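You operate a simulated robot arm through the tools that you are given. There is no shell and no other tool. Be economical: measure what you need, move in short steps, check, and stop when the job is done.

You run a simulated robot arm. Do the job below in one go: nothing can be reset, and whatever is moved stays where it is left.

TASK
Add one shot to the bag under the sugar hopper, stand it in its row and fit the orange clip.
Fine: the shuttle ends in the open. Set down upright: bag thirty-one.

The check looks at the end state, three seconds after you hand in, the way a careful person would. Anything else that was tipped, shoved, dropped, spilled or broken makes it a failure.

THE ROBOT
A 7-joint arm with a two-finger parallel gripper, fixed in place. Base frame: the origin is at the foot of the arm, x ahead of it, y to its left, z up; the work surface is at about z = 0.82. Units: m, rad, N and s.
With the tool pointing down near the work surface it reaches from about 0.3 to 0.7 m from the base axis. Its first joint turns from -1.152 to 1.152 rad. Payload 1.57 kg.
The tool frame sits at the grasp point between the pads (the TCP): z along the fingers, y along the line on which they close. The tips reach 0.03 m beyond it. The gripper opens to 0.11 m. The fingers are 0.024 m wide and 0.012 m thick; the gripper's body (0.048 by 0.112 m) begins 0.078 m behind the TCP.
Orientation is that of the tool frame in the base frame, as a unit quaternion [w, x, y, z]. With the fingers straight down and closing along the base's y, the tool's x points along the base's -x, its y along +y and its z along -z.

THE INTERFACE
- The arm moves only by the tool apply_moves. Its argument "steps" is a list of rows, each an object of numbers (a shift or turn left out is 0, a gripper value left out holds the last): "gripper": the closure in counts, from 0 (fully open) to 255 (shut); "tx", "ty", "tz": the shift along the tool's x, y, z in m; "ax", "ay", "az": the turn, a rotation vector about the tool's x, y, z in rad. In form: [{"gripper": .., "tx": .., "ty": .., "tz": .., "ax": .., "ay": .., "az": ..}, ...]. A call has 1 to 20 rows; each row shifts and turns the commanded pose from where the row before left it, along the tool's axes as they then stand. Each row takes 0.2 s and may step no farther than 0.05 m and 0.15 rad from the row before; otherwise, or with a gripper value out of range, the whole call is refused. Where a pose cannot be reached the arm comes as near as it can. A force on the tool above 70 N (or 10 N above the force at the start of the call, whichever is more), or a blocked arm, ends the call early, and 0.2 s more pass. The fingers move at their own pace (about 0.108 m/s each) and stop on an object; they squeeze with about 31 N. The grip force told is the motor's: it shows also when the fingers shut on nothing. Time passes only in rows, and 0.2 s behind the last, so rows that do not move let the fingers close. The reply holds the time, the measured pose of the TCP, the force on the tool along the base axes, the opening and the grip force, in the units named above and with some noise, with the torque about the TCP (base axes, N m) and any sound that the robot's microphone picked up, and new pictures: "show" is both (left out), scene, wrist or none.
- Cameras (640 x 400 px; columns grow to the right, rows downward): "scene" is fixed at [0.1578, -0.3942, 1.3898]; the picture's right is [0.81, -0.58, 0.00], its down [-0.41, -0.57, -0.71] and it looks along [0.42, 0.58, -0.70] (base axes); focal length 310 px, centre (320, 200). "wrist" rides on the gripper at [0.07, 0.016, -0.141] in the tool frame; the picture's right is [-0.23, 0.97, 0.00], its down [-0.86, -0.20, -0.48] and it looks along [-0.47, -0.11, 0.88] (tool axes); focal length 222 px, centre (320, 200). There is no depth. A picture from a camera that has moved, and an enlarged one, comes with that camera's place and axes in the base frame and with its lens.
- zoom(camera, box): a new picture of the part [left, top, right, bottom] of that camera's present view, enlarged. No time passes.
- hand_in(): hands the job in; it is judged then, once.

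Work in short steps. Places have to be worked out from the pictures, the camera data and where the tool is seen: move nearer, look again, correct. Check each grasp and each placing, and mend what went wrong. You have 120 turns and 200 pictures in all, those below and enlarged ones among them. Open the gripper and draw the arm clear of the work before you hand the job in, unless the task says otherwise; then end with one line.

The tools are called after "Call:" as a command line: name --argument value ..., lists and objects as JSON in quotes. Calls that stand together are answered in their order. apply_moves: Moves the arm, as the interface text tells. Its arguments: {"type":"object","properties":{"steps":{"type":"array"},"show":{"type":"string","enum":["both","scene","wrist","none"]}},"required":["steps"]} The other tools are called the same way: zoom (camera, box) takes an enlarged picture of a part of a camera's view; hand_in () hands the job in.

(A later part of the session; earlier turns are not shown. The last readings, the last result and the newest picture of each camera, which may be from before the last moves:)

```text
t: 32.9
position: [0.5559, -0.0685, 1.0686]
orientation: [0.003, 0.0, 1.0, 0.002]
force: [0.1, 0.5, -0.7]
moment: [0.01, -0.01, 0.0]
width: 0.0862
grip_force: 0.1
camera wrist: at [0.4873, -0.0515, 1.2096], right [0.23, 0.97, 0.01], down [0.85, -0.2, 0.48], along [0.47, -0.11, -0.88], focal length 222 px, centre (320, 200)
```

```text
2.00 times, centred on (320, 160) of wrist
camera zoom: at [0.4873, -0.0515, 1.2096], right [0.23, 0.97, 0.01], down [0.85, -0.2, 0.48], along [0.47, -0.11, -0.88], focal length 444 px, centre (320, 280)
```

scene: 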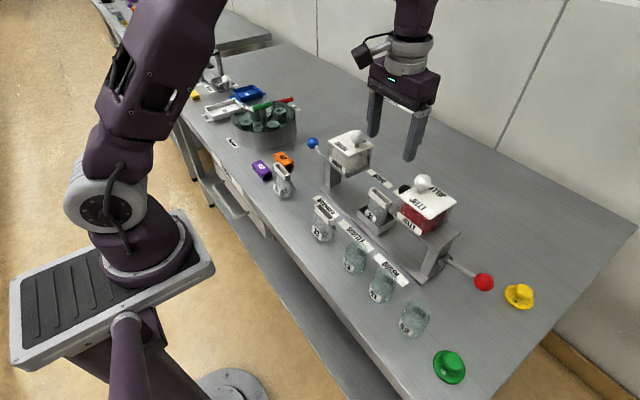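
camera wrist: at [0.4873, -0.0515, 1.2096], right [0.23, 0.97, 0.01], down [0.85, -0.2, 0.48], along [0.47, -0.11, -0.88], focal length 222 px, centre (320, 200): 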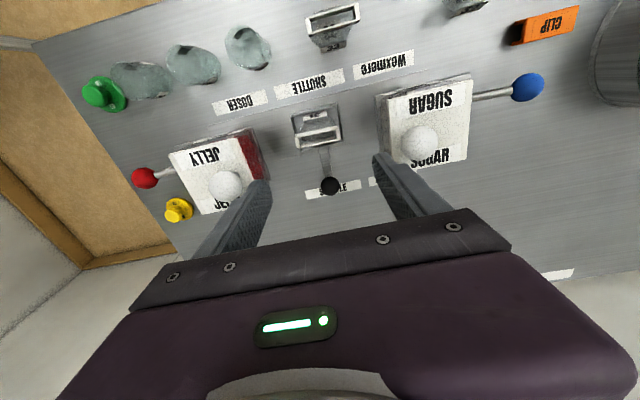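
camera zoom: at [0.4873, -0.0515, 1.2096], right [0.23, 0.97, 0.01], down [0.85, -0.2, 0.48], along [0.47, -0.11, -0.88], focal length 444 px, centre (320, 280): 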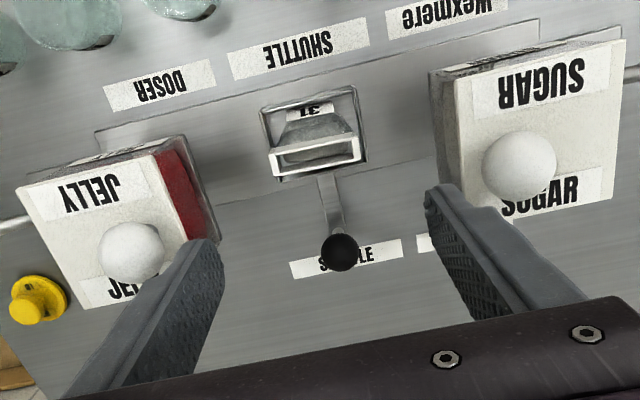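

The rim spans y -0.0985 to -0.0396, centred at (0.555, -0.069). The tool is aligned, so I'll descend partway and check.

Call:
apply_moves --steps '[{"tz": 0.04}, {"tz": 0.04}, {"tz": 0.03}, {}]'

Call:
zoom --camera "scene" --box '[310, 130, 470, 230]'

```text
t: 33.9
position: [0.5592, -0.0674, 0.9561]
orientation: [0.004, 0.0, 1.0, 0.002]
force: [0.3, -0.1, -0.3]
moment: [0.01, -0.01, 0.01]
width: 0.0862
grip_force: 0.0
camera wrist: at [0.4896, -0.0506, 1.0977], right [0.23, 0.97, 0.01], down [0.85, -0.2, 0.48], along [0.47, -0.11, -0.88], focal length 222 px, centre (320, 200)
```

scene: 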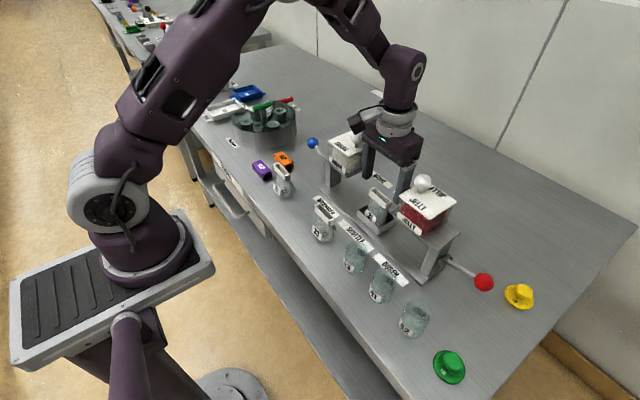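
wrist: 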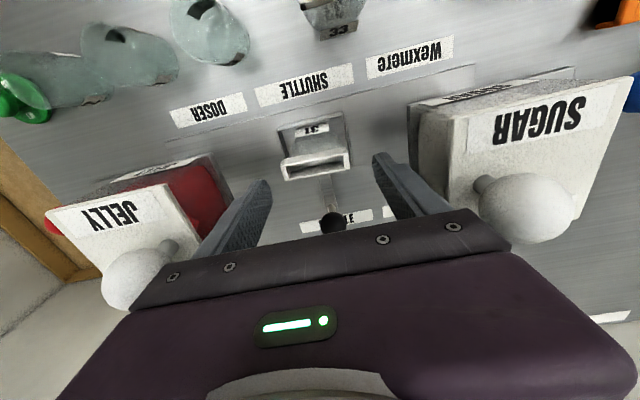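

```text
4.00 times, centred on (390, 180) of scene
camera zoom: at [0.1578, -0.3942, 1.3898], right [0.81, -0.58, 0.0], down [-0.41, -0.57, -0.71], along [0.42, 0.58, -0.7], focal length 1239 px, centre (40, 280)
```

zoom: 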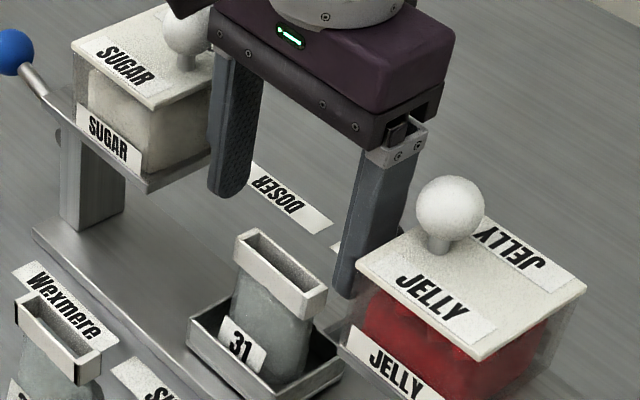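

Call:
zoom --camera "wrist" --box '[240, 90, 400, 190]'

```text
4.00 times, centred on (320, 140) of wrist
camera zoom: at [0.4896, -0.0506, 1.0977], right [0.23, 0.97, 0.01], down [0.85, -0.2, 0.48], along [0.47, -0.11, -0.88], focal length 888 px, centre (320, 440)
```

zoom: 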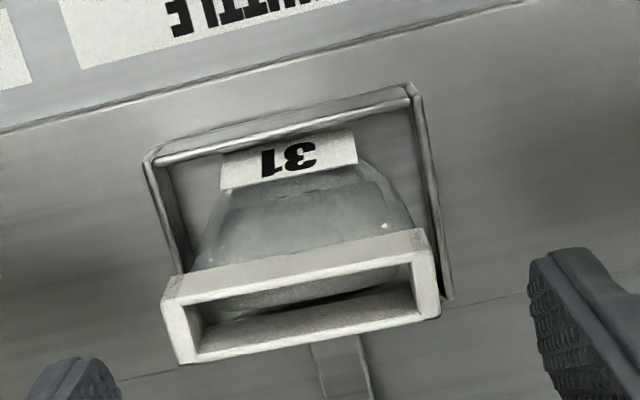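

Rim top centre is (0.553, -0.069). A small shift, then descend and close.

Call:
apply_moves --steps '[{"tx": 0.005, "ty": -0.0015, "tz": 0.02}, {"tz": 0.02}, {}, {"gripper": 140}, {"gripper": 180}, {"gripper": 180}, {}]'

Call:
zoom --camera "scene" --box '[310, 130, 470, 230]'

```text
t: 35.5
position: [0.5549, -0.0683, 0.9169]
orientation: [0.003, 0.0, 1.0, 0.002]
force: [-0.1, 0.1, 0.3]
moment: [-0.02, 0.04, 0.03]
width: 0.0594
grip_force: 31.3
camera wrist: at [0.4852, -0.0514, 1.0581], right [0.23, 0.97, 0.01], down [0.85, -0.2, 0.48], along [0.47, -0.11, -0.88], focal length 222 px, centre (320, 200)
```

scene: 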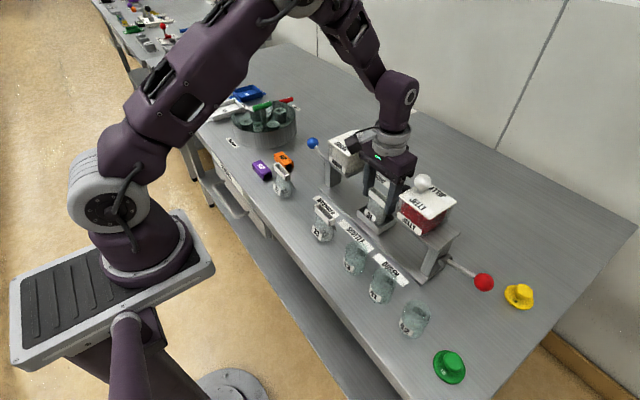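
wrist: 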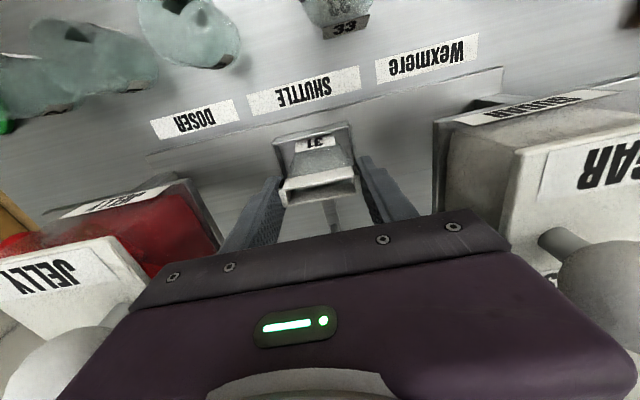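

```text
4.00 times, centred on (390, 180) of scene
camera zoom: at [0.1578, -0.3942, 1.3898], right [0.81, -0.58, 0.0], down [-0.41, -0.57, -0.71], along [0.42, 0.58, -0.7], focal length 1239 px, centre (40, 280)
```

zoom: 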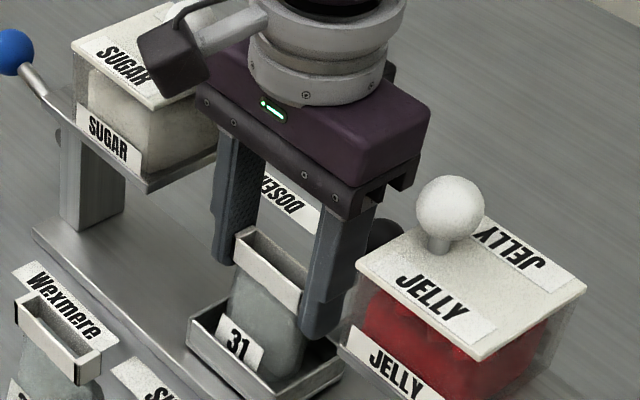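

The rim is gripped (0.0594 m). Lifting straight up.

Call:
apply_moves --steps '[{"tz": -0.01}, {"tz": -0.02}, {"tz": -0.03}, {"tz": -0.03}, {"tz": -0.03}, {"tz": -0.03}, {}]'

Call:
zoom --camera "scene" --box '[310, 80, 470, 230]'

```text
t: 37.1
position: [0.5514, -0.0705, 1.0709]
orientation: [0.003, 0.0, 1.0, 0.001]
force: [0.3, 0.0, -0.7]
moment: [-0.03, -0.02, -0.01]
width: 0.0592
grip_force: 31.0
camera wrist: at [0.4815, -0.0519, 1.2117], right [0.23, 0.97, 0.01], down [0.85, -0.2, 0.48], along [0.47, -0.11, -0.88], focal length 222 px, centre (320, 200)
```

scene: 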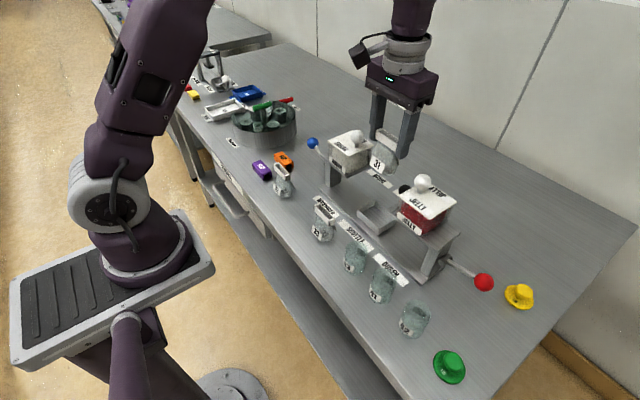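
wrist: 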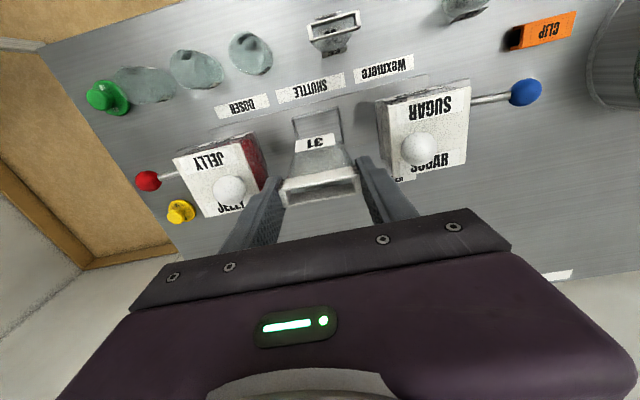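

```text
2.67 times, centred on (390, 155) of scene
camera zoom: at [0.1578, -0.3942, 1.3898], right [0.81, -0.58, 0.0], down [-0.41, -0.57, -0.71], along [0.42, 0.58, -0.7], focal length 826 px, centre (133, 320)
```

zoom: 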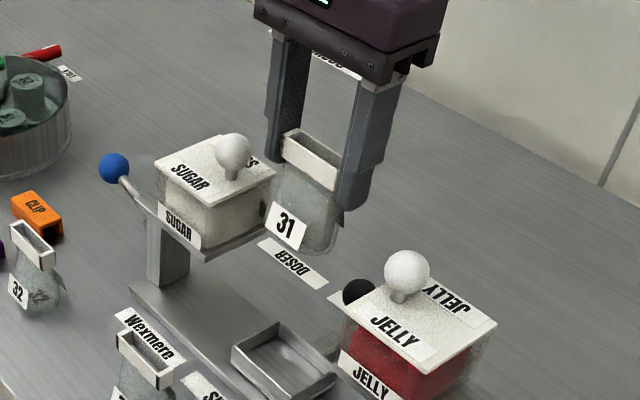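

The bag is lifted cleanly and the tray is empty in the open. I'll bring it to the front at x≈0.43, then move to y≈0.06 above the gap between bags 32 and 33.

Call:
apply_moves --steps '[{"tx": 0.02}, {"tx": 0.025}, {"tx": 0.025}, {"tx": 0.025}, {"tx": 0.025, "ty": 0.01}, {"ty": 0.025}, {"ty": 0.025}, {"ty": 0.025}, {"ty": 0.025}, {"ty": 0.02}, {}]'

Call:
zoom --camera "scene" --box '[230, 100, 390, 260]'

```text
t: 39.5
position: [0.4309, 0.0599, 1.069]
orientation: [0.004, 0.0, 1.0, 0.002]
force: [0.3, 0.5, -0.8]
moment: [-0.01, 0.01, 0.01]
width: 0.0593
grip_force: 31.5
camera wrist: at [0.3616, 0.0773, 1.2096], right [0.23, 0.97, 0.01], down [0.85, -0.2, 0.48], along [0.47, -0.11, -0.88], focal length 222 px, centre (320, 200)
```

scene: 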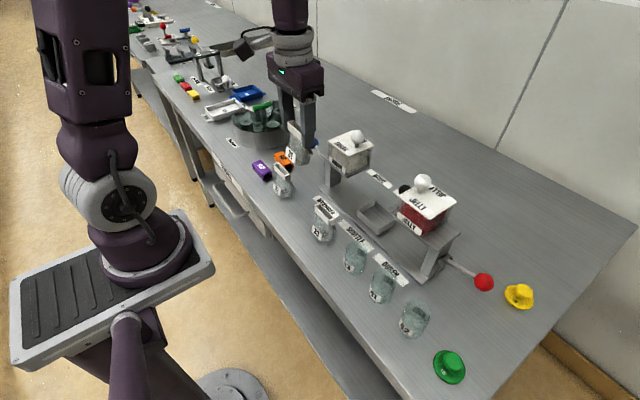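
wrist: 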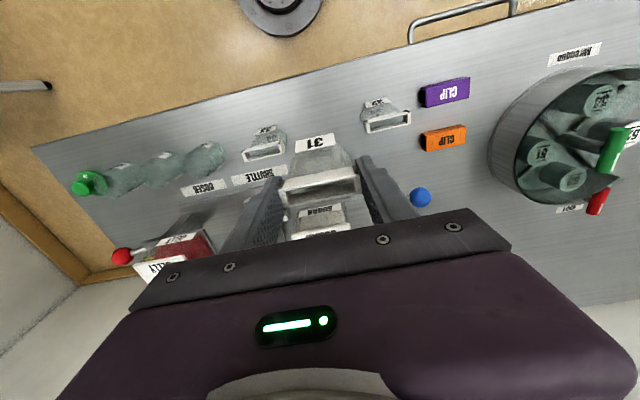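

```text
2.50 times, centred on (310, 180) of scene
camera zoom: at [0.1578, -0.3942, 1.3898], right [0.81, -0.58, 0.0], down [-0.41, -0.57, -0.71], along [0.42, 0.58, -0.7], focal length 775 px, centre (345, 250)
```

zoom: 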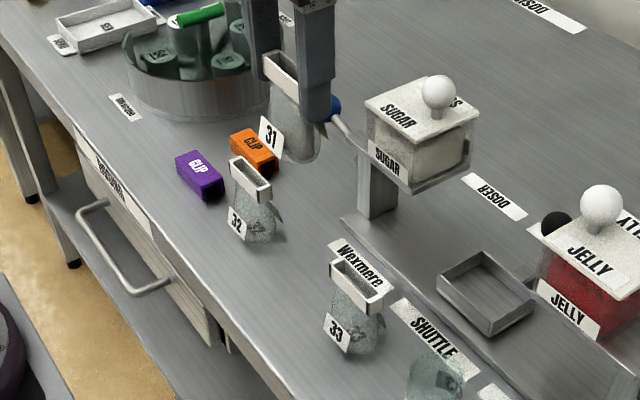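

Call:
zoom --camera "wrist" --box '[220, 80, 480, 240]'

```text
2.46 times, centred on (350, 160) of wrist
camera zoom: at [0.3616, 0.0773, 1.2096], right [0.23, 0.97, 0.01], down [0.85, -0.2, 0.48], along [0.47, -0.11, -0.88], focal length 547 px, centre (246, 298)
```

zoom: 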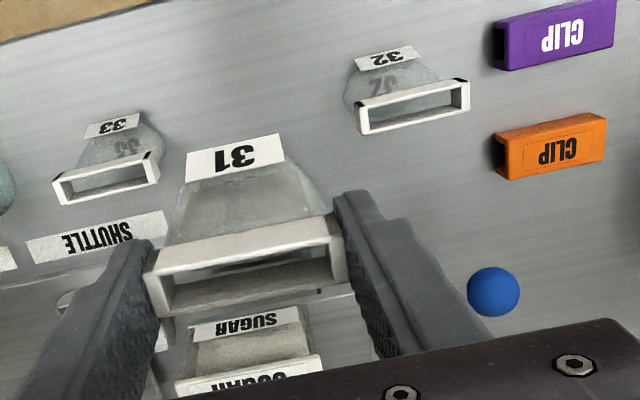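

Bags 32 and 33 have rims at about (0.437, 0.154) and (0.437, -0.023). The gap centre is (0.437, 0.0655), so I'll align and descend partway.

Call:
apply_moves --steps '[{"tx": -0.006, "ty": 0.0055}, {"tz": 0.03}, {"tz": 0.03}, {"tz": 0.03}, {"tz": 0.03}, {"tz": 0.02}, {}]'

Call:
zoom --camera "scene" --box '[230, 130, 358, 250]'

Call:
zoom --camera "wrist" --box '[160, 40, 480, 240]'

```text
t: 41.1
position: [0.4389, 0.0651, 0.9278]
orientation: [0.003, 0.0, 1.0, 0.002]
force: [-0.2, -0.3, -0.6]
moment: [0.02, 0.01, 0.01]
width: 0.0591
grip_force: 31.2
camera wrist: at [0.369, 0.0832, 1.0686], right [0.23, 0.97, 0.01], down [0.85, -0.2, 0.48], along [0.47, -0.11, -0.88], focal length 222 px, centre (320, 200)
```

scene: 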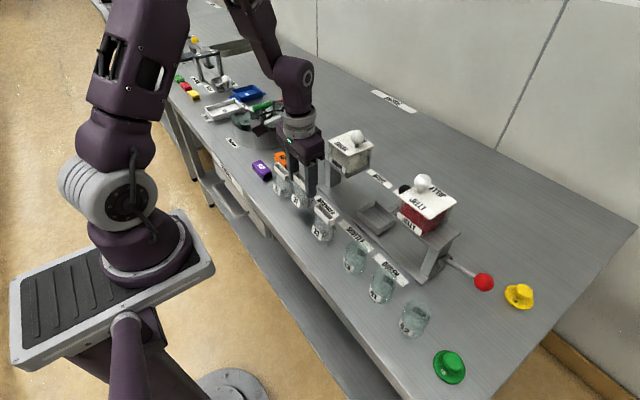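
wrist: 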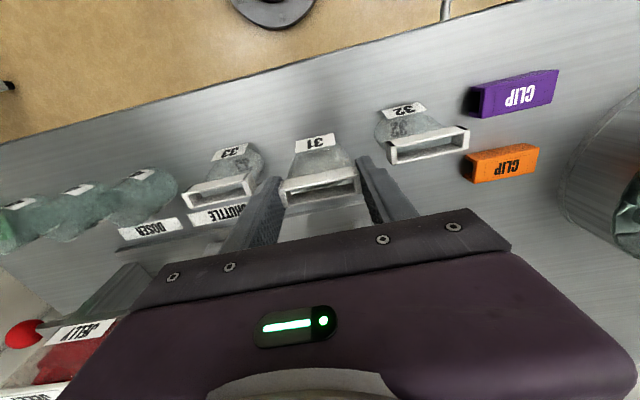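

```text
3.33 times, centred on (294, 190) of scene
camera zoom: at [0.1578, -0.3942, 1.3898], right [0.81, -0.58, 0.0], down [-0.41, -0.57, -0.71], along [0.42, 0.58, -0.7], focal length 1033 px, centre (407, 233)
```

zoom: 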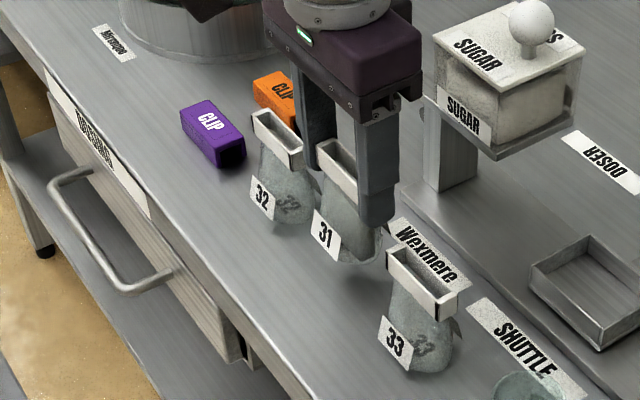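

```text
2.00 times, centred on (320, 140) of wrist
camera zoom: at [0.369, 0.0832, 1.0686], right [0.23, 0.97, 0.01], down [0.85, -0.2, 0.48], along [0.47, -0.11, -0.88], focal length 444 px, centre (320, 320)
```

zoom: 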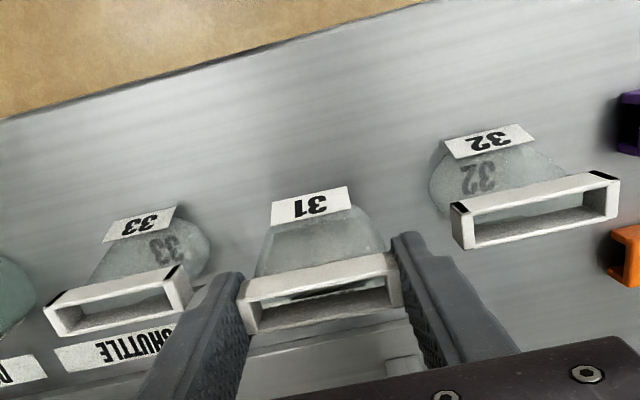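

Alignment is good. Now lowering slowly until contact.

Call:
apply_moves --steps '[{"tx": 0.003, "ty": 0.0015, "tz": 0.012}, {"tz": 0.008}, {"tz": 0.004}, {"tz": 0.004}, {}]'

Call:
zoom --camera "scene" --box '[230, 130, 358, 250]'

```text
t: 42.3
position: [0.4368, 0.068, 0.9008]
orientation: [0.004, -0.001, 1.0, 0.002]
force: [-0.2, 0.3, -0.4]
moment: [0.02, 0.01, -0.01]
width: 0.0592
grip_force: 31.0
camera wrist: at [0.3662, 0.0847, 1.0413], right [0.23, 0.97, 0.01], down [0.85, -0.2, 0.48], along [0.47, -0.11, -0.88], focal length 222 px, centre (320, 200)
```

scene: 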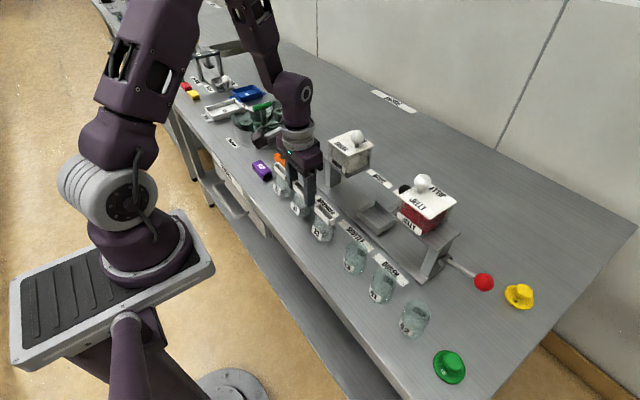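
wrist: 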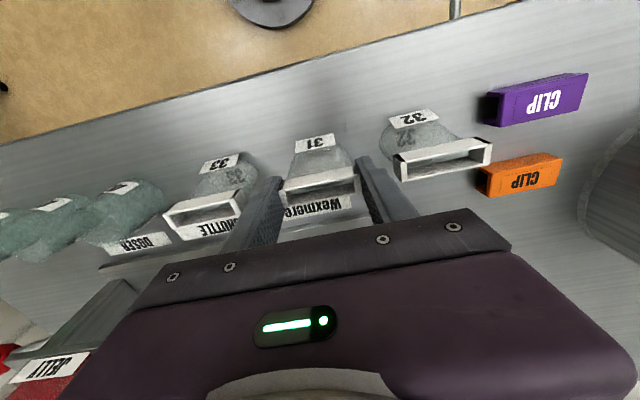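

```text
3.33 times, centred on (294, 190) of scene
camera zoom: at [0.1578, -0.3942, 1.3898], right [0.81, -0.58, 0.0], down [-0.41, -0.57, -0.71], along [0.42, 0.58, -0.7], focal length 1033 px, centre (407, 233)
```

zoom: 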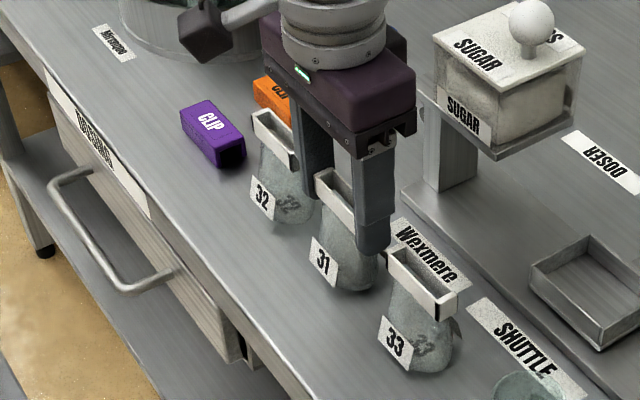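

Call:
apply_moves --steps '[{"tz": 0.003}, {"tz": 0.003}, {}]' --show "none"

```text
t: 43.1
position: [0.4357, 0.0671, 0.8957]
orientation: [0.004, 0.0, 1.0, 0.002]
force: [-0.2, 3.7, 24.2]
moment: [0.19, 0.02, -0.03]
width: 0.0592
grip_force: 30.8
```

Contact with the table at TCP z 0.8957. I'll relieve it slightly, open to 0.076 m (the neighbours are 17 mm clear) and rise.

Call:
apply_moves --steps '[{"tz": -0.002}, {"gripper": 80}, {"gripper": 80}, {}]' --show "none"

Call:
apply_moves --steps '[{"tz": -0.02}, {"tz": -0.03}, {"tz": -0.04}, {"tz": -0.04}, {"tz": -0.04}, {}]'

Call:
zoom --camera "scene" --box '[230, 130, 358, 250]'

Call:
zoom --camera "wrist" --box '[220, 60, 540, 260]'

```text
t: 44.1
position: [0.4361, 0.067, 0.8968]
orientation: [0.003, 0.001, 1.0, 0.002]
force: [-0.1, -0.1, 0.1]
moment: [-0.02, 0.01, -0.03]
width: 0.0758
grip_force: 0.0
```

```text
t: 45.5
position: [0.4361, 0.0695, 1.0664]
orientation: [0.004, 0.0, 1.0, 0.001]
force: [-1.3, 0.8, -0.3]
moment: [0.02, 0.0, -0.04]
width: 0.0752
grip_force: 0.1
camera wrist: at [0.367, 0.0871, 1.2068], right [0.23, 0.97, 0.01], down [0.85, -0.2, 0.48], along [0.47, -0.11, -0.88], focal length 222 px, centre (320, 200)
```

scene: 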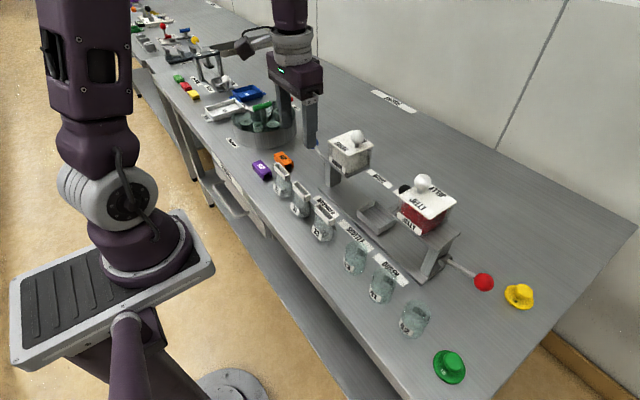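
wrist: 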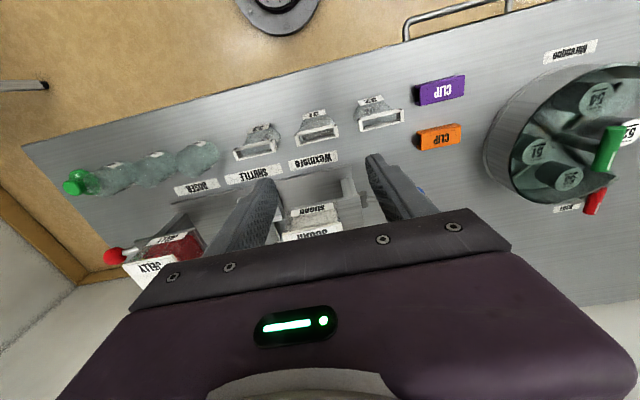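

```text
3.33 times, centred on (294, 190) of scene
camera zoom: at [0.1578, -0.3942, 1.3898], right [0.81, -0.58, 0.0], down [-0.41, -0.57, -0.71], along [0.42, 0.58, -0.7], focal length 1033 px, centre (407, 233)
```

zoom: 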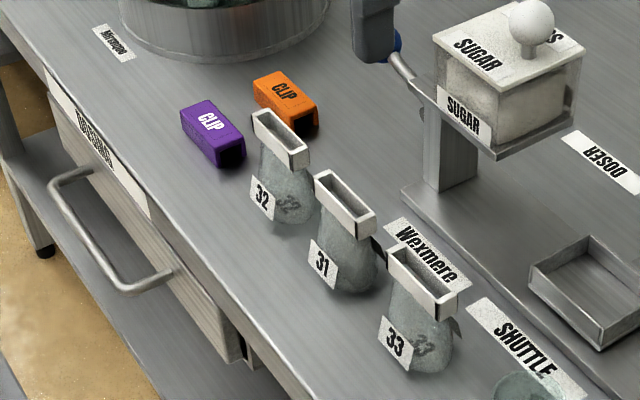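

```text
2.00 times, centred on (380, 160) of wrist
camera zoom: at [0.367, 0.0871, 1.2068], right [0.23, 0.97, 0.01], down [0.85, -0.2, 0.48], along [0.47, -0.11, -0.88], focal length 444 px, centre (200, 280)
```

zoom: 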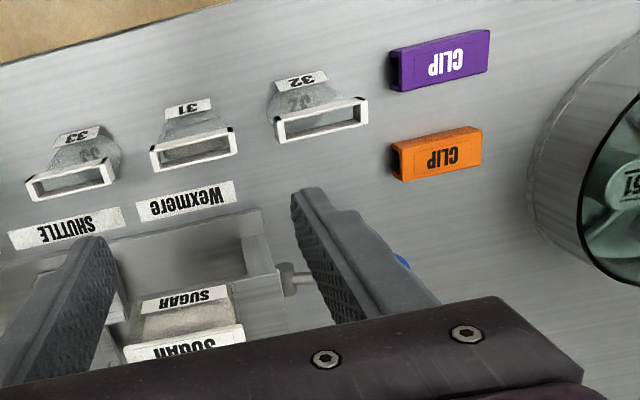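

Bag 31 stands upright in the gap. The orange clip is at about (0.497, 0.256). I'll rotate to yaw -90 (fingers closing along x, camera on the -y side) and move above the clip.

Call:
apply_moves --steps '[{"az": -0.1428}, {"az": -0.1428}, {"az": -0.1428}, {"az": -0.1428}, {"az": -0.1428}, {"az": -0.1428}, {"az": -0.1428}, {"az": -0.1428}, {"az": -0.1428}, {"az": -0.1428}, {"az": -0.1428}, {}]' --show "none"

```text
t: 48.1
position: [0.4362, 0.0665, 1.0669]
orientation: [-0.004, 0.708, -0.706, 0.002]
force: [0.3, 0.7, -0.5]
moment: [0.02, 0.02, -0.01]
width: 0.0755
grip_force: 0.0
```

Call:
apply_moves --steps '[{"tx": -0.031, "ty": -0.01}, {"tx": -0.031, "ty": -0.01}, {"tx": -0.031, "ty": -0.01}, {"tx": -0.031, "ty": -0.01}, {"tx": -0.031, "ty": -0.01}, {"tx": -0.031, "ty": -0.01}, {"tz": 0.04}, {"tz": 0.03}, {}]'

Call:
zoom --camera "wrist" --box '[220, 80, 420, 205]'

```text
t: 50.1
position: [0.4939, 0.2532, 0.9988]
orientation: [0.004, -0.707, 0.707, -0.001]
force: [0.1, -0.3, 0.0]
moment: [0.02, 0.0, -0.01]
width: 0.0757
grip_force: 0.1
camera wrist: at [0.478, 0.1846, 1.1396], right [-0.97, 0.23, -0.01], down [0.2, 0.85, 0.48], along [0.12, 0.47, -0.88], focal length 222 px, centre (320, 200)
```

scene: 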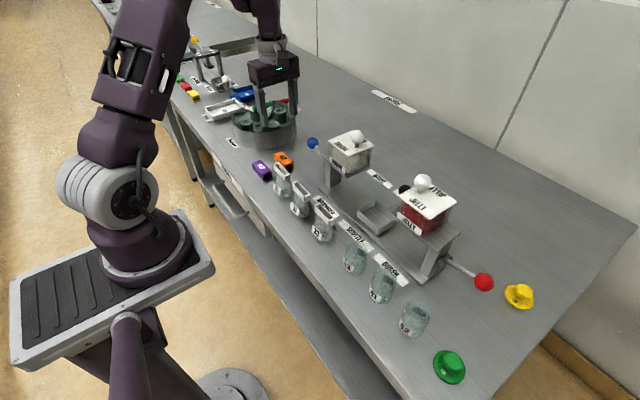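
wrist: 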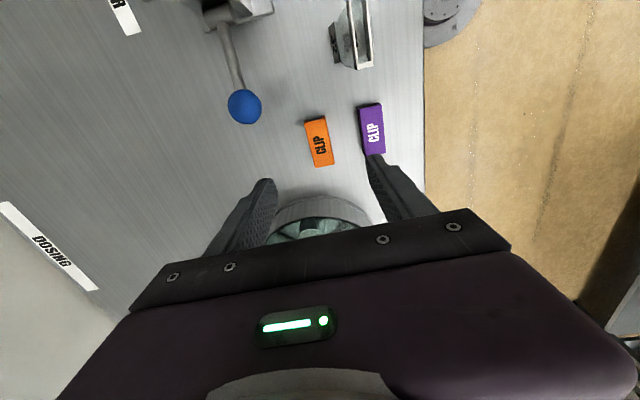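

```text
3.20 times, centred on (320, 142) of wrist
camera zoom: at [0.478, 0.1846, 1.1396], right [-0.97, 0.23, -0.01], down [0.2, 0.85, 0.48], along [0.12, 0.47, -0.88], focal length 711 px, centre (320, 384)
```

zoom: 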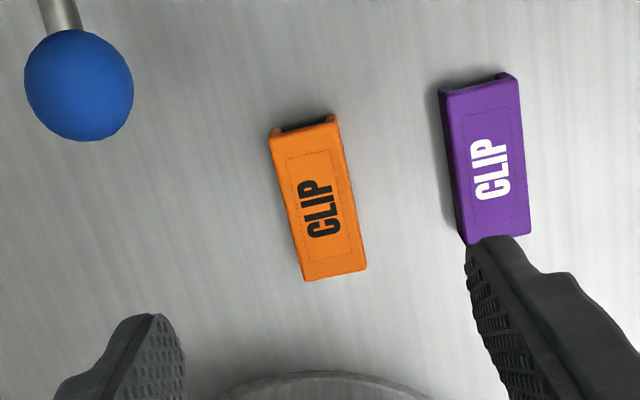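

The orange clip is centred at (0.498, 0.259), aligned with y, 0.062 × 0.027 m, top at about 0.848. I'll narrow the fingers to 0.05 to miss the purple clip, align and descend.

Call:
apply_moves --steps '[{"gripper": 137, "tx": -0.006, "ty": -0.004}, {}, {"tz": 0.04}, {"tz": 0.04}, {"tz": 0.02}, {}]'

Call:
zoom --camera "wrist" --box '[220, 80, 420, 205]'

Call:
zoom --camera "scene" --box '[220, 90, 348, 210]'

```text
t: 51.5
position: [0.4994, 0.2572, 0.8975]
orientation: [-0.004, 0.708, -0.706, 0.0]
force: [-0.2, -0.2, 0.1]
moment: [0.01, 0.01, -0.02]
width: 0.0509
grip_force: 0.1
camera wrist: at [0.4842, 0.189, 1.038], right [-0.97, 0.23, -0.01], down [0.2, 0.85, 0.48], along [0.12, 0.47, -0.88], focal length 222 px, centre (320, 200)
```

scene: 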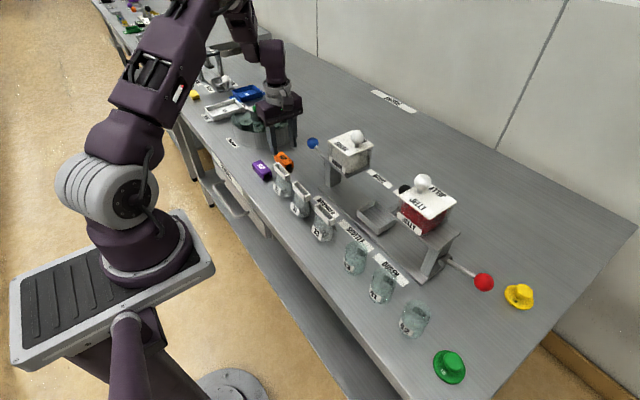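
wrist: 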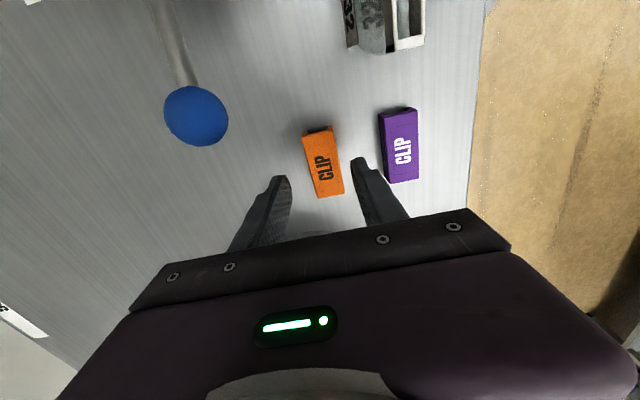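

```text
3.20 times, centred on (320, 142) of wrist
camera zoom: at [0.4842, 0.189, 1.038], right [-0.97, 0.23, -0.01], down [0.2, 0.85, 0.48], along [0.12, 0.47, -0.88], focal length 711 px, centre (320, 384)
```

zoom: 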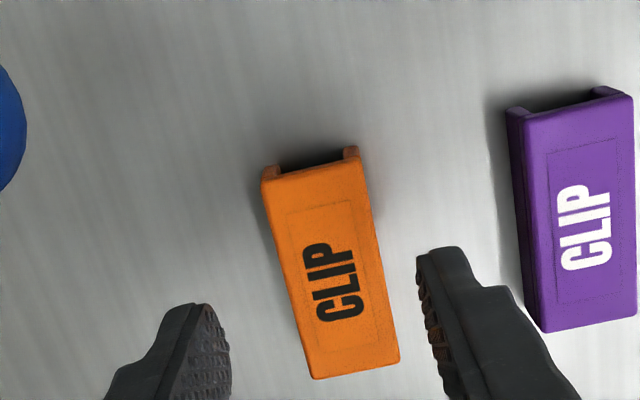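

```text
3.33 times, centred on (284, 150) of scene
camera zoom: at [0.1578, -0.3942, 1.3898], right [0.81, -0.58, 0.0], down [-0.41, -0.57, -0.71], along [0.42, 0.58, -0.7], focal length 1033 px, centre (440, 367)
```

zoom: 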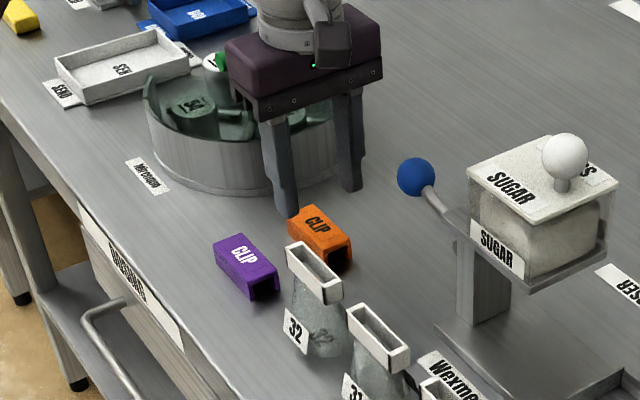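

Both views agree, so I'll descend the last 4 cm and close.

Call:
apply_moves --steps '[{"tz": 0.02, "ty": 0.001}, {"tz": 0.019}, {}, {"gripper": 180}, {"gripper": 225}, {"gripper": 225}, {}]'

Call:
zoom --camera "wrist" --box '[220, 100, 420, 225]'

```text
t: 53.1
position: [0.5001, 0.2597, 0.8581]
orientation: [0.004, -0.707, 0.707, -0.002]
force: [-0.2, 0.9, 0.0]
moment: [-0.01, -0.02, 0.0]
width: 0.0279
grip_force: 31.1
camera wrist: at [0.4833, 0.1912, 0.9994], right [-0.97, 0.23, -0.01], down [0.2, 0.85, 0.48], along [0.12, 0.47, -0.88], focal length 222 px, centre (320, 200)
```

scene: 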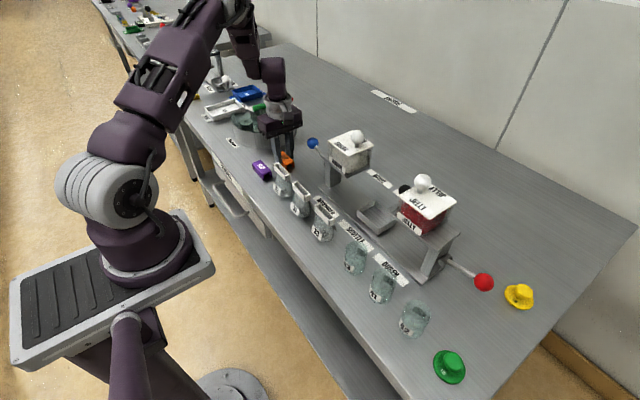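
wrist: 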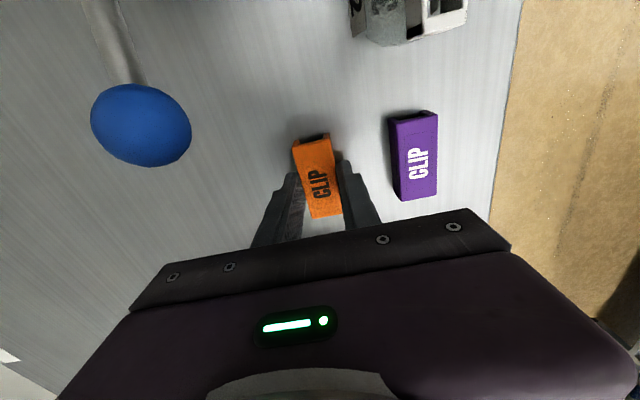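

```text
3.20 times, centred on (320, 162) of wrist
camera zoom: at [0.4833, 0.1912, 0.9994], right [-0.97, 0.23, -0.01], down [0.2, 0.85, 0.48], along [0.12, 0.47, -0.88], focal length 711 px, centre (320, 320)
```

zoom: 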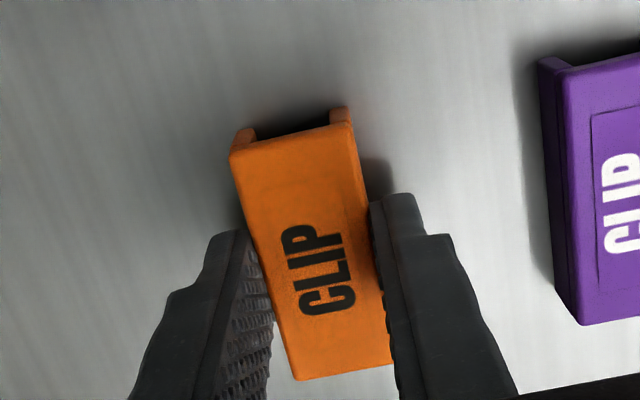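

The clip is gripped (0.028 m). I'll lift it and carry it over bag 31.

Call:
apply_moves --steps '[{"tz": -0.02}, {"tz": -0.04}, {"tz": -0.05}, {"tz": -0.05}, {"ty": 0.03}, {"ty": 0.033}, {"tx": 0.03}, {"tx": 0.032}, {"tx": 0.032}, {"tx": 0.032}, {"tx": 0.032}, {"tx": 0.032}, {}]'

Call:
zoom --camera "wrist" --box '[200, 40, 440, 220]'

Call:
zoom --camera "scene" --box '[220, 120, 348, 240]'

```text
t: 55.9
position: [0.4348, 0.0713, 1.0165]
orientation: [-0.004, 0.707, -0.707, 0.001]
force: [-0.5, 0.2, -0.2]
moment: [-0.03, -0.02, 0.01]
width: 0.0277
grip_force: 30.8
camera wrist: at [0.4185, 0.0021, 1.1565], right [-0.97, 0.23, -0.01], down [0.2, 0.85, 0.48], along [0.12, 0.47, -0.88], focal length 222 px, centre (320, 200)
```

scene: 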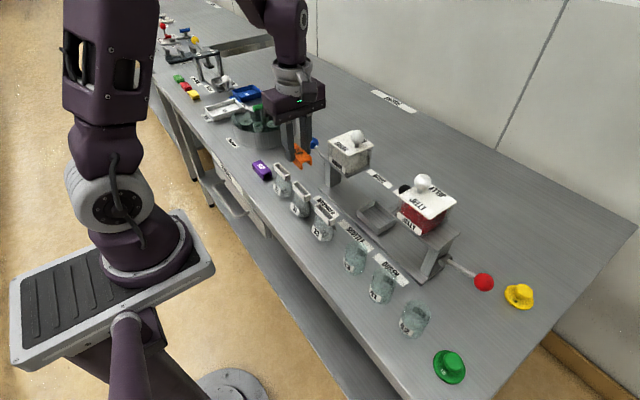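
wrist: 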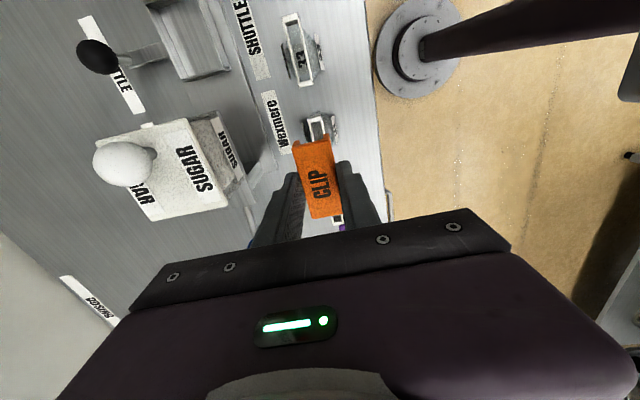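

```text
2.22 times, centred on (320, 130) of wrist
camera zoom: at [0.4185, 0.0021, 1.1565], right [-0.97, 0.23, -0.01], down [0.2, 0.85, 0.48], along [0.12, 0.47, -0.88], focal length 494 px, centre (320, 356)
```

zoom: 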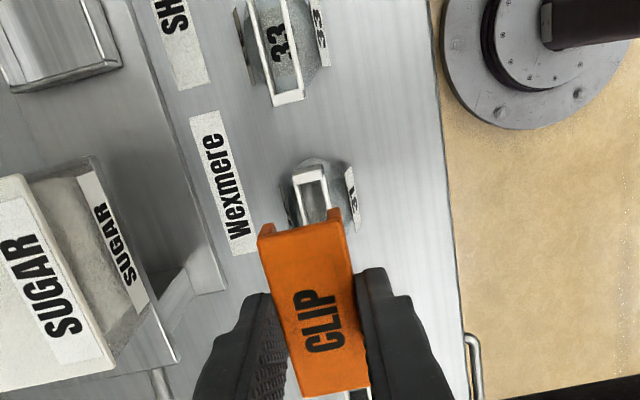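

```text
3.33 times, centred on (284, 180) of scene
camera zoom: at [0.1578, -0.3942, 1.3898], right [0.81, -0.58, 0.0], down [-0.41, -0.57, -0.71], along [0.42, 0.58, -0.7], focal length 1033 px, centre (440, 267)
```

zoom: 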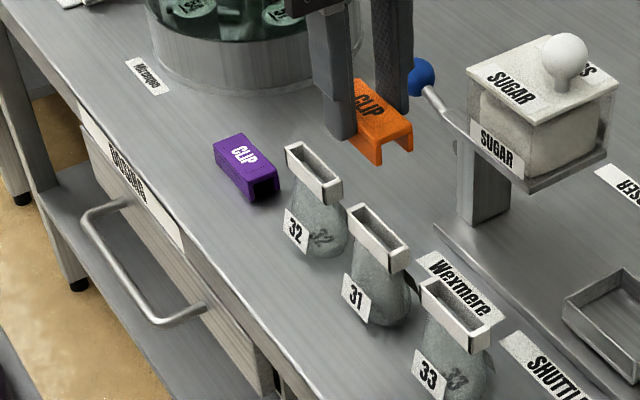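

Clip and rim both centre at x≈0.4345. I'll shift y by -2 mm and lower to just above the rim.

Call:
apply_moves --steps '[{"tx": 0.002, "tz": 0.03}, {"tz": 0.03}, {"tz": 0.01}, {}]'

Call:
zoom --camera "wrist" --box '[220, 80, 420, 220]'

Call:
zoom --camera "scene" --box '[260, 140, 356, 230]'

```text
t: 56.9
position: [0.4345, 0.0664, 0.9483]
orientation: [0.004, -0.707, 0.707, -0.001]
force: [-0.4, -0.4, 0.7]
moment: [-0.01, 0.02, 0.01]
width: 0.0277
grip_force: 30.9
camera wrist: at [0.4193, -0.0017, 1.0881], right [-0.97, 0.23, -0.01], down [0.2, 0.85, 0.48], along [0.11, 0.47, -0.88], focal length 222 px, centre (320, 200)
```

scene: 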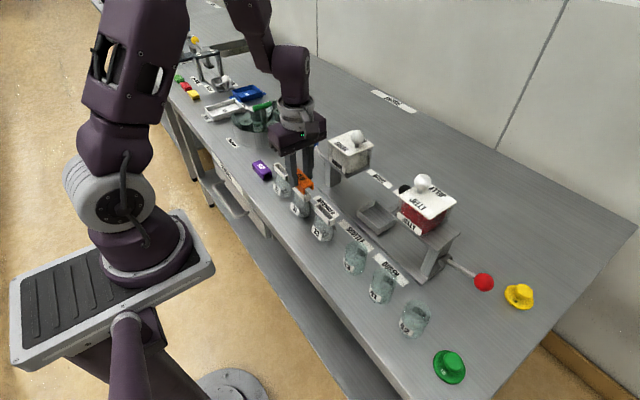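
wrist: 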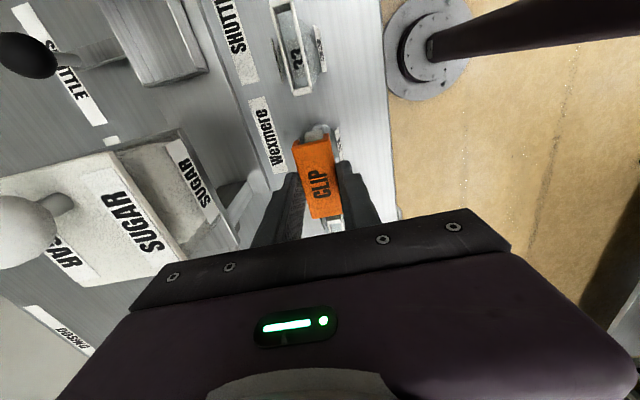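

```text
2.86 times, centred on (320, 150) of wrist
camera zoom: at [0.4193, -0.0017, 1.0881], right [-0.97, 0.23, -0.01], down [0.2, 0.85, 0.48], along [0.11, 0.47, -0.88], focal length 635 px, centre (320, 343)
```

zoom: 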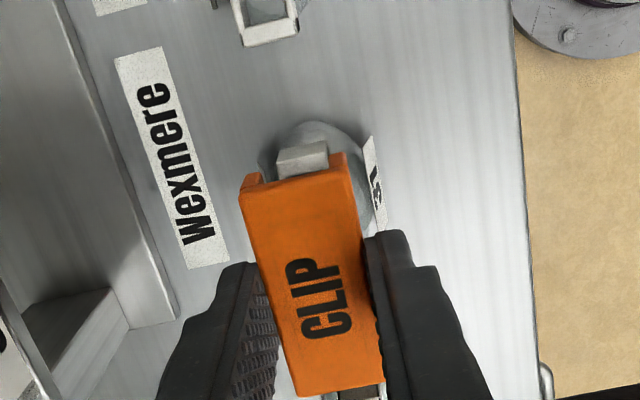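

```text
4.44 times, centred on (308, 185) of scene
camera zoom: at [0.1578, -0.3942, 1.3898], right [0.81, -0.58, 0.0], down [-0.41, -0.57, -0.71], along [0.42, 0.58, -0.7], focal length 1377 px, centre (373, 267)
```

zoom: 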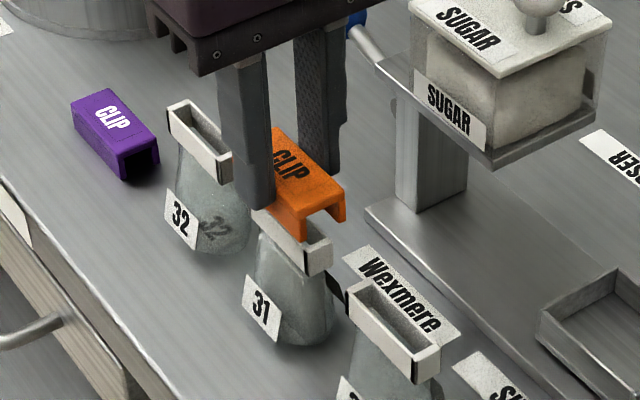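

Everything is aligned, so I'll lower the clip onto the rim in small steps.

Call:
apply_moves --steps '[{"tz": 0.006}, {"tz": 0.005}, {"tz": 0.004}, {"tz": 0.004}, {}]' --show "none"

Call:
zoom --camera "scene" --box '[260, 140, 356, 230]'

```text
t: 58.1
position: [0.437, 0.0675, 0.9285]
orientation: [0.004, -0.707, 0.707, -0.002]
force: [-1.2, -0.6, 28.3]
moment: [0.03, 0.37, 0.0]
width: 0.0278
grip_force: 30.7
```

```text
4.44 times, centred on (308, 185) of scene
camera zoom: at [0.1574, -0.3943, 1.3898], right [0.81, -0.58, 0.0], down [-0.41, -0.57, -0.71], along [0.42, 0.58, -0.7], focal length 1377 px, centre (373, 267)
```

zoom: 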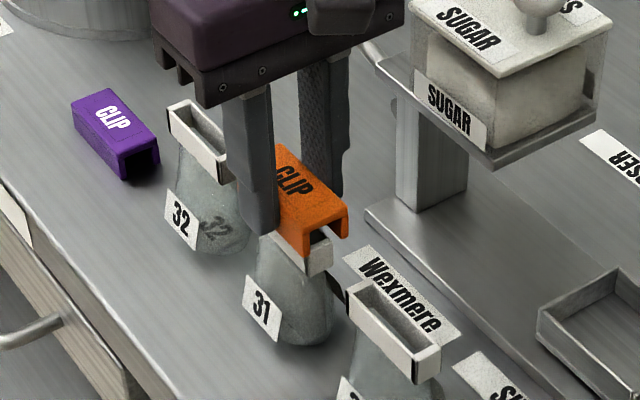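

Call:
apply_moves --steps '[{}]'

Call:
zoom --camera "wrist" --box '[270, 110, 370, 180]'

Call:
zoom --camera "scene" --box '[300, 170, 348, 208]'

```text
t: 58.5
position: [0.4374, 0.0679, 0.929]
orientation: [0.004, -0.707, 0.707, -0.002]
force: [-0.2, 0.2, 27.6]
moment: [0.05, 0.27, 0.01]
width: 0.0277
grip_force: 31.0
camera wrist: at [0.4204, -0.0015, 1.0696], right [-0.97, 0.23, -0.01], down [0.2, 0.85, 0.48], along [0.12, 0.47, -0.88], focal length 222 px, centre (320, 200)
```

scene: 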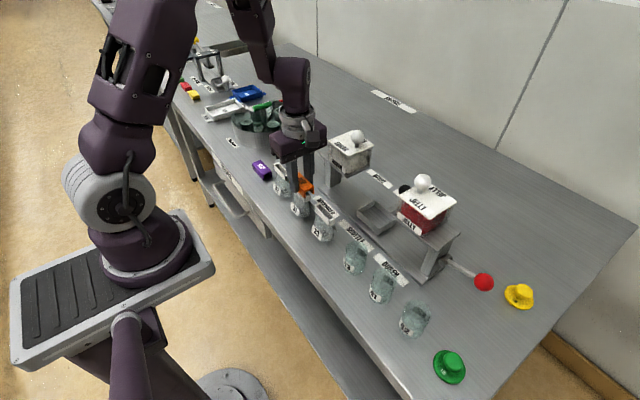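
wrist: 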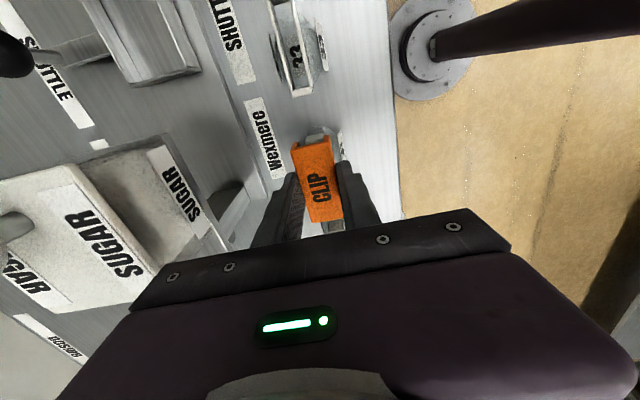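

```text
5.71 times, centred on (320, 145) of wrist
camera zoom: at [0.4204, -0.0015, 1.0696], right [-0.97, 0.23, -0.01], down [0.2, 0.85, 0.48], along [0.12, 0.47, -0.88], focal length 1269 px, centre (320, 514)
```

zoom: 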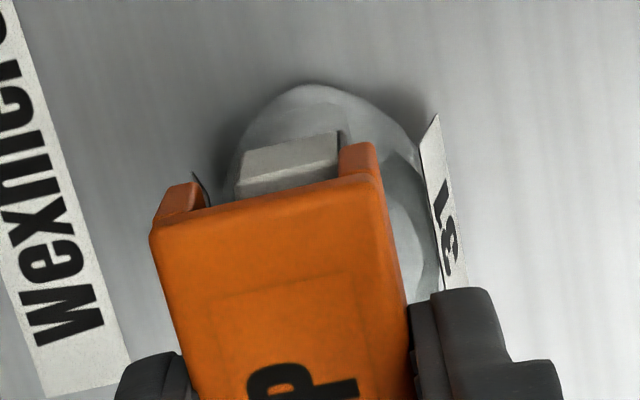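

```text
10.53 times, centred on (324, 189) of scene
camera zoom: at [0.1574, -0.3943, 1.3898], right [0.81, -0.58, 0.0], down [-0.41, -0.57, -0.71], along [0.42, 0.58, -0.7], focal length 3262 px, centre (278, 316)
```

zoom: 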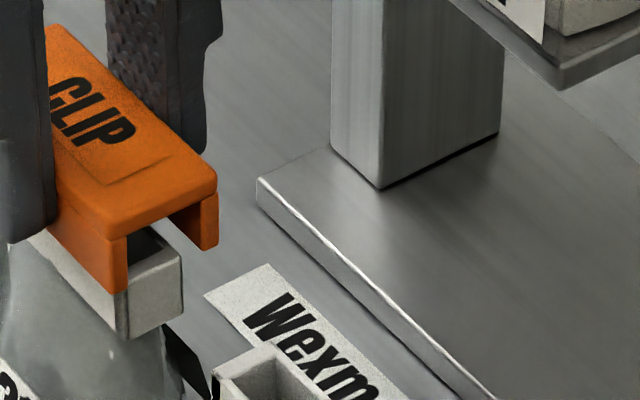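

The clip sits about 2.5 mm too far +x, so its front leg is riding on the rim wall. I'll back off, shift -x by 2.5 mm and check.

Call:
apply_moves --steps '[{"tz": -0.006}, {"tz": -0.008}, {"ty": 0.0025}, {}]' --show "wrist"

Call:
zoom --camera "wrist" --box '[270, 110, 370, 180]'

Call:
zoom --camera "scene" --box '[276, 160, 340, 220]'

```text
t: 59.5
position: [0.4326, 0.0675, 0.9427]
orientation: [-0.004, 0.707, -0.707, 0.001]
force: [0.5, 0.4, 0.3]
moment: [0.01, -0.01, 0.01]
width: 0.0277
grip_force: 31.2
camera wrist: at [0.4174, -0.0016, 1.0832], right [-0.97, 0.23, -0.01], down [0.2, 0.85, 0.48], along [0.12, 0.47, -0.88], focal length 222 px, centre (320, 200)
```

wrist: 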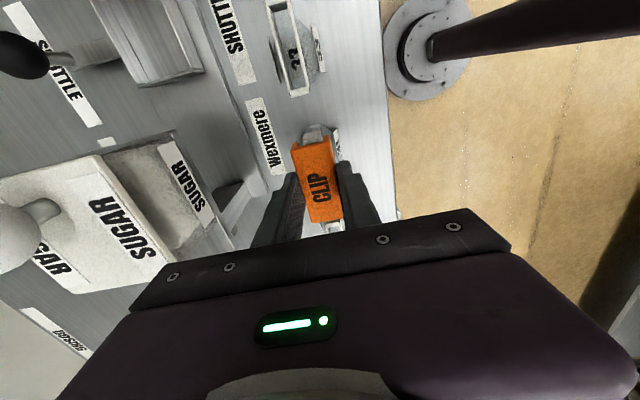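

```text
5.71 times, centred on (320, 145) of wrist
camera zoom: at [0.4174, -0.0016, 1.0832], right [-0.97, 0.23, -0.01], down [0.2, 0.85, 0.48], along [0.12, 0.47, -0.88], focal length 1269 px, centre (320, 514)
```

zoom: 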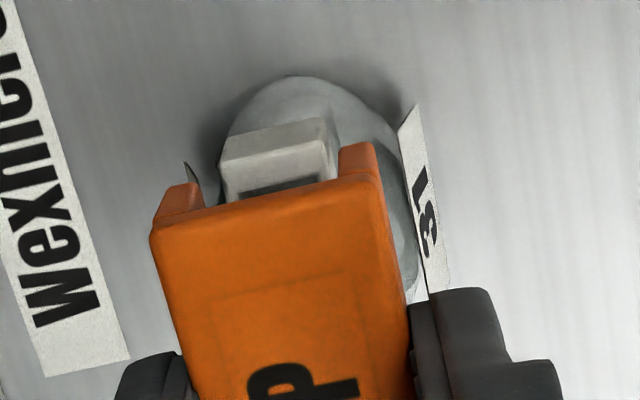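

```text
6.67 times, centred on (308, 190) of scene
camera zoom: at [0.1578, -0.3942, 1.3898], right [0.81, -0.58, 0.0], down [-0.41, -0.57, -0.71], along [0.42, 0.58, -0.7], focal length 2066 px, centre (400, 267)
```

zoom: 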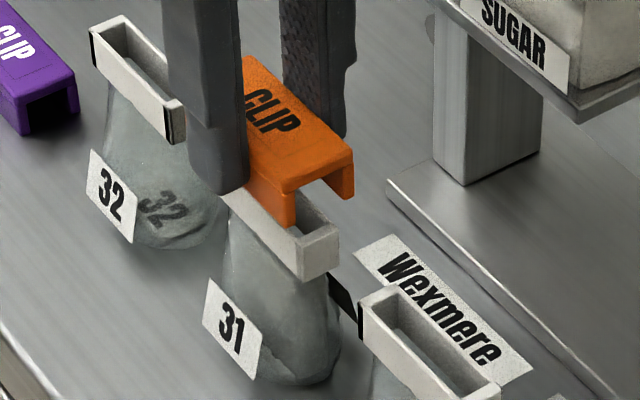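

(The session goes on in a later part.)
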